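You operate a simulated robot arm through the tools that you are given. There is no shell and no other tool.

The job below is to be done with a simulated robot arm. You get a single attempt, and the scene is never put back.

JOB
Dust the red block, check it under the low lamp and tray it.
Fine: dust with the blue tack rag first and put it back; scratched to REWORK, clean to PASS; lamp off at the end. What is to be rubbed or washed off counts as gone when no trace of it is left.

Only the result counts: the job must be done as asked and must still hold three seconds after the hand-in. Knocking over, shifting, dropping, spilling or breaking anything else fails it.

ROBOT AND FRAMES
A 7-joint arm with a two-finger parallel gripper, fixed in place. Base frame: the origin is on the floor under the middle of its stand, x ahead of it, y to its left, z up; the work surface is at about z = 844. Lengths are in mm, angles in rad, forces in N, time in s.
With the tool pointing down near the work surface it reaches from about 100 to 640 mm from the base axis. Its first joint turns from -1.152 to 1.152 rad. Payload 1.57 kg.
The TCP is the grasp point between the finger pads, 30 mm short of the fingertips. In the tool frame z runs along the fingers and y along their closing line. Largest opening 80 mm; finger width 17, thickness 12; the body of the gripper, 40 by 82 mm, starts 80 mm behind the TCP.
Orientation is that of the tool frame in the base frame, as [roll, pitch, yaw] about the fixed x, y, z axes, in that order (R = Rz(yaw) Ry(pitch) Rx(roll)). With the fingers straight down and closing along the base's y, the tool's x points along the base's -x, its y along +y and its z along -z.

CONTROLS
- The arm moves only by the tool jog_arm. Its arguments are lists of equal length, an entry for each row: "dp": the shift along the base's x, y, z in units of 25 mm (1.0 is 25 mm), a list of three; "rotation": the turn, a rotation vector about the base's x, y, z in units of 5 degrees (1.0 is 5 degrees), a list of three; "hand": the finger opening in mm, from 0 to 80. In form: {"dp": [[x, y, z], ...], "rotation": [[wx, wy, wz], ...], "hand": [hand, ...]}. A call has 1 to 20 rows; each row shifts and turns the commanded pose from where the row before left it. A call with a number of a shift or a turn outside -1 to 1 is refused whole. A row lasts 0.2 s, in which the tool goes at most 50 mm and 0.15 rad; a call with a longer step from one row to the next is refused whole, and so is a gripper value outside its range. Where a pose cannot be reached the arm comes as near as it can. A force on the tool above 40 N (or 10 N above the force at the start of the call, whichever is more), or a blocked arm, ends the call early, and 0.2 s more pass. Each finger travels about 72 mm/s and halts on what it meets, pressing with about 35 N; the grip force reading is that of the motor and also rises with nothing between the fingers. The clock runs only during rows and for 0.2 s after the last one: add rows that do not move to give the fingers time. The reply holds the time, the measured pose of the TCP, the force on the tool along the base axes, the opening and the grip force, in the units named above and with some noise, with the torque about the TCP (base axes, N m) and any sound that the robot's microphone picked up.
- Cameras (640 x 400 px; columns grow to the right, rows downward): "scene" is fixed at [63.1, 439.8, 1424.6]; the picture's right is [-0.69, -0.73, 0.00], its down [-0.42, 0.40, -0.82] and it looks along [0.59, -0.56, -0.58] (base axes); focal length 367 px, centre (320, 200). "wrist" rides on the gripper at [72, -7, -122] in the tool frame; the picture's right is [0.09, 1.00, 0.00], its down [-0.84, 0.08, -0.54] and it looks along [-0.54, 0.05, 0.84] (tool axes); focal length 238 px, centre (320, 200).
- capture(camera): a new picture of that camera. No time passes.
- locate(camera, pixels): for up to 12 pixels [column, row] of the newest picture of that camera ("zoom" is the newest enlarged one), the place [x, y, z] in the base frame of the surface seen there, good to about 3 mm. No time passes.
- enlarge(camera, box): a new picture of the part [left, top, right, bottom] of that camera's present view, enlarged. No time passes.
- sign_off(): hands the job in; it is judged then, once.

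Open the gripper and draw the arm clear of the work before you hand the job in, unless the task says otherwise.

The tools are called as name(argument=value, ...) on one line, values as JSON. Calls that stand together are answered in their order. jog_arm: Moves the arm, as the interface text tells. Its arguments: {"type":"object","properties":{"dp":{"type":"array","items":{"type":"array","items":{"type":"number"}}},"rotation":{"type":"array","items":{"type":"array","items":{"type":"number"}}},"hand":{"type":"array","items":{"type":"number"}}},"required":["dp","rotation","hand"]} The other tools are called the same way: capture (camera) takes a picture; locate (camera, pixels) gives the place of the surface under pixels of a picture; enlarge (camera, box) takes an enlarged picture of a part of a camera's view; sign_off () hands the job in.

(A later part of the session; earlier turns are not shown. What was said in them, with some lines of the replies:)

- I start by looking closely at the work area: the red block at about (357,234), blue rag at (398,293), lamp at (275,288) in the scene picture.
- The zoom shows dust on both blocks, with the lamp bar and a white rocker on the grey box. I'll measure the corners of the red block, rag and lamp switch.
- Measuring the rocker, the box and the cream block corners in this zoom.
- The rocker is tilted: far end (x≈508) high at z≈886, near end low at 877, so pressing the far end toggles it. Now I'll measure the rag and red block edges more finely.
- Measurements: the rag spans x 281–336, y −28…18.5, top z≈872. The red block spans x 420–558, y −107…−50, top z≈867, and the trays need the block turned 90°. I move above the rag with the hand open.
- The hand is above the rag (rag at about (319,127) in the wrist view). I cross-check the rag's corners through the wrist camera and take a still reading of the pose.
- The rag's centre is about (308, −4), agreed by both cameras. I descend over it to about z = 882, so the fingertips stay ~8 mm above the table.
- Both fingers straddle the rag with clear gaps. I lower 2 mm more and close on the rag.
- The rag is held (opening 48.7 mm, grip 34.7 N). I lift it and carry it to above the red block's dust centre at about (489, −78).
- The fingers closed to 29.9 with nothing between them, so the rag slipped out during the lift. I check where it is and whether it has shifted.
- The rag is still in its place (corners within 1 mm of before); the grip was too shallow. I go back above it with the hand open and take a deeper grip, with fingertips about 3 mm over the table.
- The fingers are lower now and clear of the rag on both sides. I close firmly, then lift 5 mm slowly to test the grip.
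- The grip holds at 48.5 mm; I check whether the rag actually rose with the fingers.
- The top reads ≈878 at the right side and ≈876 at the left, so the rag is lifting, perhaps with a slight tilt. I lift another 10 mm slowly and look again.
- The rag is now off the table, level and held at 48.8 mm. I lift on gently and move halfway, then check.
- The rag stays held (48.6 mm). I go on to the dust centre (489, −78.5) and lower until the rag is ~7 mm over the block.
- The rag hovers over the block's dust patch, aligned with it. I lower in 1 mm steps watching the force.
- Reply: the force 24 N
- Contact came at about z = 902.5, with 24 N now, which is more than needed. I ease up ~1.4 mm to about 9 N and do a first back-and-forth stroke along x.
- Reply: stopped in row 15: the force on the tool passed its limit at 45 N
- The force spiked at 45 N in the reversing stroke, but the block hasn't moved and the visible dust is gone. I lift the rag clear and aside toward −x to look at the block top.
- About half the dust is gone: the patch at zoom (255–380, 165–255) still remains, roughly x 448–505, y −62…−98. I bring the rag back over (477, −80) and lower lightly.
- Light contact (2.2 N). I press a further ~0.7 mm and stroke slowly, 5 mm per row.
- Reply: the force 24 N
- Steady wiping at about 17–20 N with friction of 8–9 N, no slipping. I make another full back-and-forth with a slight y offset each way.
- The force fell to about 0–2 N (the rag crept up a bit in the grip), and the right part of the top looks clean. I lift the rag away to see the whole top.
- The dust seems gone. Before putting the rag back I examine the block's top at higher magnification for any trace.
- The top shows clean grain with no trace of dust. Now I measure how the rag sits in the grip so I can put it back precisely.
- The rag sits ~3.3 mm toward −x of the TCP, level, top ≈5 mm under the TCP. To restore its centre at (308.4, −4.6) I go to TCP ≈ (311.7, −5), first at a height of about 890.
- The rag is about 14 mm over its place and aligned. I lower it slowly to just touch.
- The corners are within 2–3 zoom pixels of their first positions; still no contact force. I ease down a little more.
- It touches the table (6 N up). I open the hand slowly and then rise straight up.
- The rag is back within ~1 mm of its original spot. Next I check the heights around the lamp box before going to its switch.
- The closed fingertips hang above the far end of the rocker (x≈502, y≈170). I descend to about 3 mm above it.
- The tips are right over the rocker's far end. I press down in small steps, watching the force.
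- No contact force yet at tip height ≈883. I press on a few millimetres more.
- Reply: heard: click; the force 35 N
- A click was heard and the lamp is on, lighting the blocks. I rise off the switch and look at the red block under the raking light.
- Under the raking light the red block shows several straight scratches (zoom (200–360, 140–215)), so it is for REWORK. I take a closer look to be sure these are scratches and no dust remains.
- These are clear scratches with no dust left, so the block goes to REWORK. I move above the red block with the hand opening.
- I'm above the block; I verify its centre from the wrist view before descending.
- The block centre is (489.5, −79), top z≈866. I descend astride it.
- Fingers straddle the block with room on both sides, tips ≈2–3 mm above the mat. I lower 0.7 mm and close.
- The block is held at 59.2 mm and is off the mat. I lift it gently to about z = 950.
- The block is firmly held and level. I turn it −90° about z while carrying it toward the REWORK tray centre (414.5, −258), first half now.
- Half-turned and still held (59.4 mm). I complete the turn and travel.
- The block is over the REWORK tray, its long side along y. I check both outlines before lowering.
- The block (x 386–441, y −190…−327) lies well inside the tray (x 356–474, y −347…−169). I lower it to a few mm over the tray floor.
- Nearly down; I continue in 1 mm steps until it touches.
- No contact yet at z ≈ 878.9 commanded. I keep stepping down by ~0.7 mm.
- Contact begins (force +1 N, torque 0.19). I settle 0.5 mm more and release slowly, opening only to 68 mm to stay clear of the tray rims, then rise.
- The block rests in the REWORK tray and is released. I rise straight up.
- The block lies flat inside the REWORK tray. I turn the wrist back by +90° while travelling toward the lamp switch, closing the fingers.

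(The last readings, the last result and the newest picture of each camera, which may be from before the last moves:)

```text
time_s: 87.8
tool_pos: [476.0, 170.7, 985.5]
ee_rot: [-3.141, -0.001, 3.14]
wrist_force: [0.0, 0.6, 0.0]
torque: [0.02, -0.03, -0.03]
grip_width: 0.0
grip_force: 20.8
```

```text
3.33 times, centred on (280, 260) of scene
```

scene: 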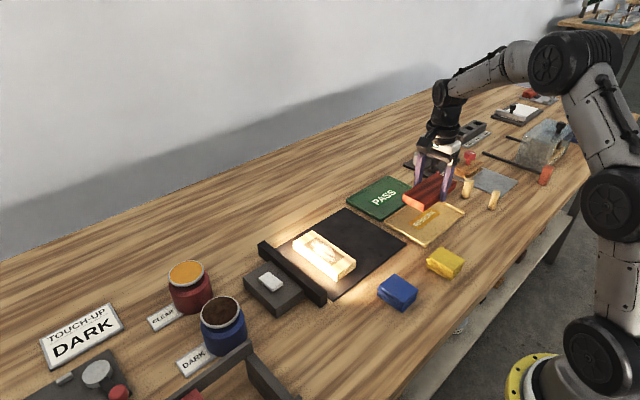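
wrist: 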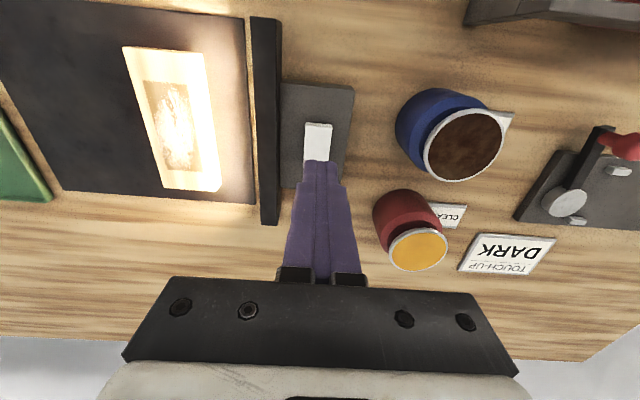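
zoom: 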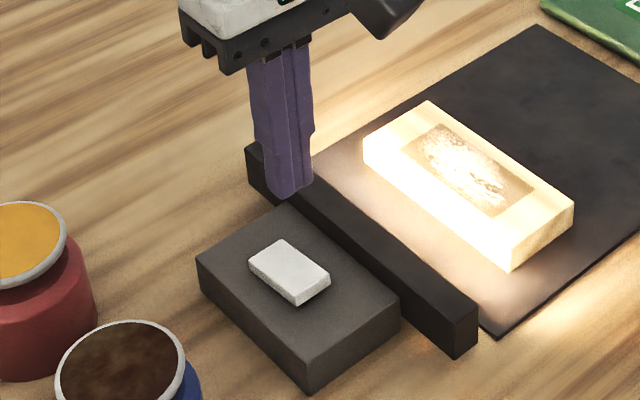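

I check the rocker's present tilt with locate before pressing its raised near end.

locate(camera="zoom", pixels=[[280, 244], [322, 278], [300, 295], [255, 265], [290, 268], [310, 282], [268, 255]])

jog_arm(dp=[[-0.04, 0, -0.7], [0, 0, -0.8], [0, 0, -0.6], [0, 0, -0.4], [0, 0, -0.1], [0, 0, 0]], rotation=[[0, 0, 0], [0, 0, 0], [0, 0, 0], [0, 0, 0], [0, 0, 0], [0, 0, 0]], hand=[0, 0, 0, 0, 0, 0])

enlarge(camera="scene", box=[230, 230, 330, 310])

capture(camera="wrist")

```text
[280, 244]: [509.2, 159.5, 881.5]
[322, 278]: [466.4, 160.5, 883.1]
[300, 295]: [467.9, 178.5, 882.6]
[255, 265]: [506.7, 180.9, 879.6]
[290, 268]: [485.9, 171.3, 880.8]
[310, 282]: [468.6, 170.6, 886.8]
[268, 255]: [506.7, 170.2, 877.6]
```

```text
time_s: 89.2
tool_pos: [472.6, 171.1, 922.4]
ee_rot: [-3.141, 0.002, 3.141]
wrist_force: [0.3, 0.5, 0.2]
torque: [0.02, 0.01, 0.0]
grip_width: 0.0
grip_force: 21.4
```

```text
5.00 times, centred on (280, 270) of scene
```

zoom: 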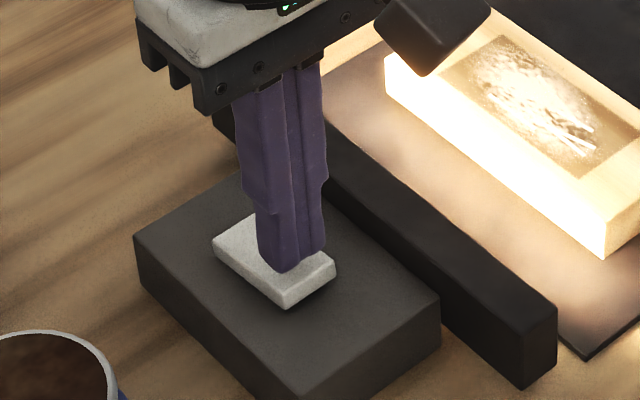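

```text
taken
```

wrist: 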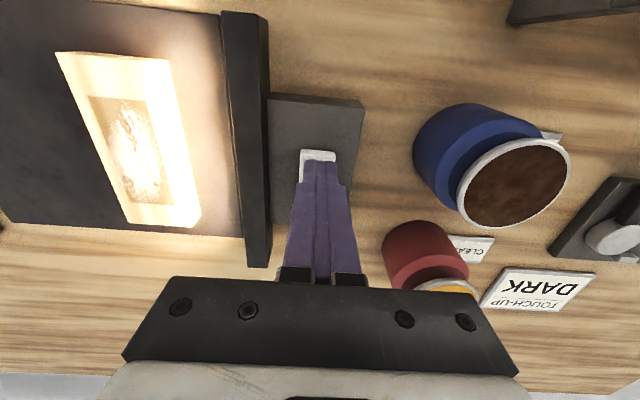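

The rocker's near end is up now and the closed tips sit right above it (tip z≈892). I press down in steps until it clicks.

jog_arm(dp=[[0, 0, -0.12], [0, 0, -0.12], [0, 0, -0.06], [0, 0, -0.06], [0, 0, 0]], rotation=[[0, 0, 0], [0, 0, 0], [0, 0, 0], [0, 0, 0], [0, 0, 0]], hand=[0, 0, 0, 0, 0])

jog_arm(dp=[[0, 0, -0.05], [0, 0, -0.05], [0, 0, 0]], rotation=[[0, 0, 0], [0, 0, 0], [0, 0, 0]], hand=[0, 0, 0])

enlarge(camera="scene", box=[230, 230, 330, 310])

```text
time_s: 90.4
tool_pos: [473.4, 169.0, 914.5]
ee_rot: [3.142, 0.0, -3.141]
wrist_force: [0.2, 0.6, 1.8]
torque: [0.04, -0.04, -0.02]
grip_width: 0.2
grip_force: 21.6
```

```text
time_s: 91.2
tool_pos: [473.1, 169.2, 912.3]
ee_rot: [-3.141, 0.0, 3.142]
wrist_force: [0.1, 0.3, 0.5]
torque: [0.0, -0.01, 0.01]
grip_width: 0.0
grip_force: 21.7
```

```text
5.00 times, centred on (280, 270) of scene
```

zoom: 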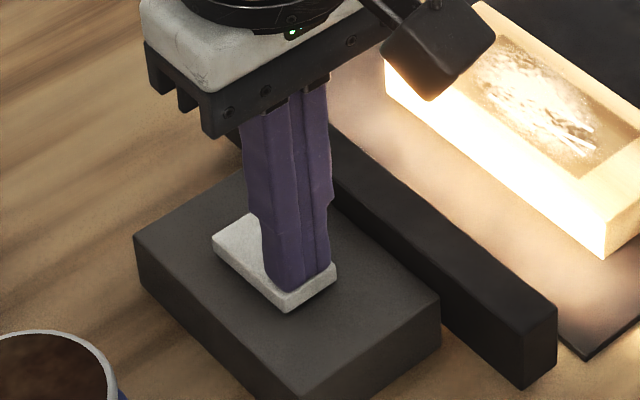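

No click yet; the tips are about at the rocker's surface. I press a few more millimetres in 1 mm steps.

jog_arm(dp=[[0, 0, -0.05], [0, 0, -0.05], [0, 0, 0]], rotation=[[0, 0, 0], [0, 0, 0], [0, 0, 0]], hand=[0, 0, 0])

enlarge(camera="scene", box=[230, 230, 330, 310])

```text
time_s: 92.0
tool_pos: [473.2, 170.2, 908.5]
ee_rot: [3.141, -0.001, -3.141]
wrist_force: [-0.6, 0.7, 1.5]
torque: [0.04, 0.04, 0.03]
grip_width: 0.0
grip_force: 20.8
heard: click
```

```text
5.00 times, centred on (280, 270) of scene
```

zoom: 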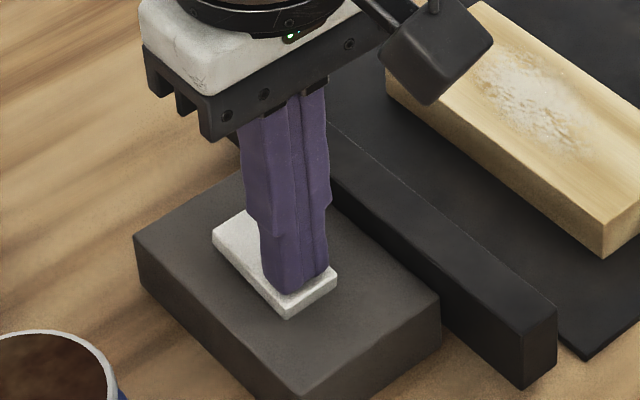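

A click, and the lamp is off. I rise off the switch, draw the arm back clear of the work and open the hand.

jog_arm(dp=[[0, 0, 0.3], [0, 0, 0.8], [0, 0, 0.9], [0, 0, 0.9], [0, 0, 0.9], [0, 0, 0.9], [-0.5, -0.6, 0.9], [-0.5, -0.8, 0.9], [-0.5, -0.8, 0.9], [-0.5, -0.8, 0.9], [-0.5, -0.8, 0.9], [-0.5, -0.6, 0.5], [0, 0, 0]], rotation=[[0, 0, 0], [0, 0, 0], [0, 0, 0], [0, 0, 0], [0, 0, 0], [0, 0, 0], [0, 0, 0], [0, 0, 0], [0, 0, 0], [0, 0, 0], [0, 0, 0], [0, 0, 0], [0, 0, 0]], hand=[0, 0, 0, 0, 0, 0, 20, 40, 60, 80, 80, 80, 80])

capture(camera="scene")

capture(camera="wrist")

```text
time_s: 94.8
tool_pos: [400.2, 61.9, 1154.1]
ee_rot: [-3.141, 0.0, 3.141]
wrist_force: [0.2, 0.3, 1.0]
torque: [0.0, 0.0, -0.02]
grip_width: 80.0
grip_force: 0.0
```

```text
taken
```

scene: 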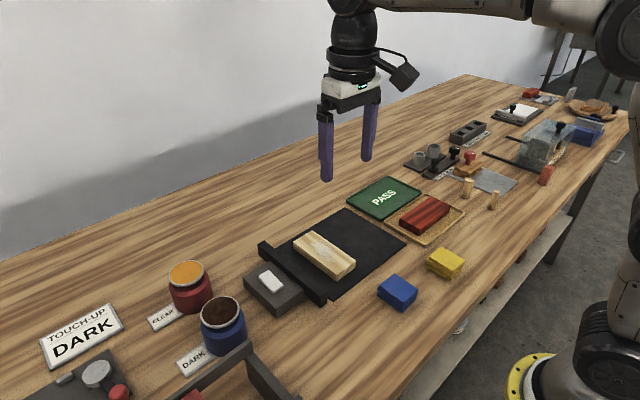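

```text
taken
```

wrist: 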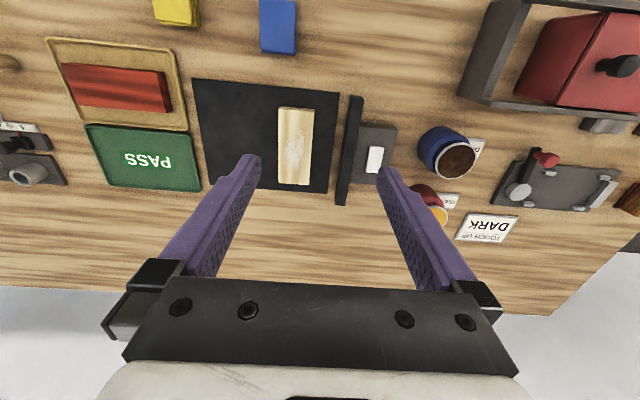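

The lamp is off, the block is in REWORK and the rag is back. One last close look at the block, rag and lamp before handing in.

enlarge(camera="scene", box=[380, 180, 480, 250])

enlarge(camera="scene", box=[230, 220, 440, 320])

jog_arm(dp=[[0, 0, 0], [0, 0, 0], [0, 0, 0], [0, 0, 0], [0, 0, 0]], rotation=[[0, 0, 0], [0, 0, 0], [0, 0, 0], [0, 0, 0], [0, 0, 0]], hand=[80, 80, 80, 80, 80])

```text
5.71 times, centred on (430, 215) of scene
```

zoom: 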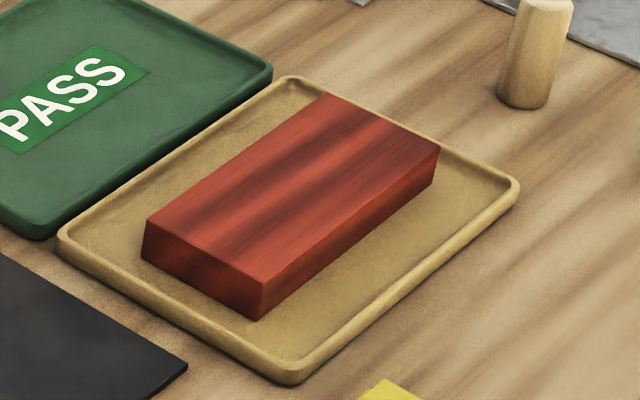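

```text
3.05 times, centred on (335, 270) of scene
```

zoom: 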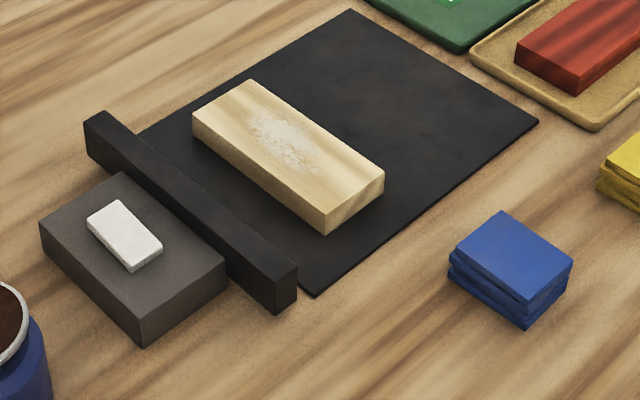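

```text
time_s: 96.0
tool_pos: [400.4, 62.0, 1154.0]
ee_rot: [3.141, 0.0, -3.141]
wrist_force: [-0.1, 0.6, -0.6]
torque: [0.0, 0.01, 0.03]
grip_width: 80.2
grip_force: 0.1
```

The block is dust-free and flat inside the REWORK tray, the blue rag is back in its place, the lamp is off, the cream block is untouched and the hand is open and clear. I hand the job in.

sign_off()

```text
The job is handed in.
```

The red block is dusted, checked and in the REWORK tray, because the low lamp showed five clear scratches on its top.

- **Dusting:** I wiped it with the blue tack rag until close-up views, with the lamp off and on, showed no dust. My first try at picking up the rag slipped, but the rag stayed where it was. One wiping stroke hit the force limit and stopped early, without moving the block.
- **Rag:** It is back within about 1 mm of where it started.
- **Tray:** The block didn't fit lengthwise, so I turned it 90°. It now lies flat inside the rim.
- **Lamp:** It is off.

In the final pictures the cream block, the yellow rag and everything else on the table looked undisturbed. The gripper is open and the arm is clear of the work.
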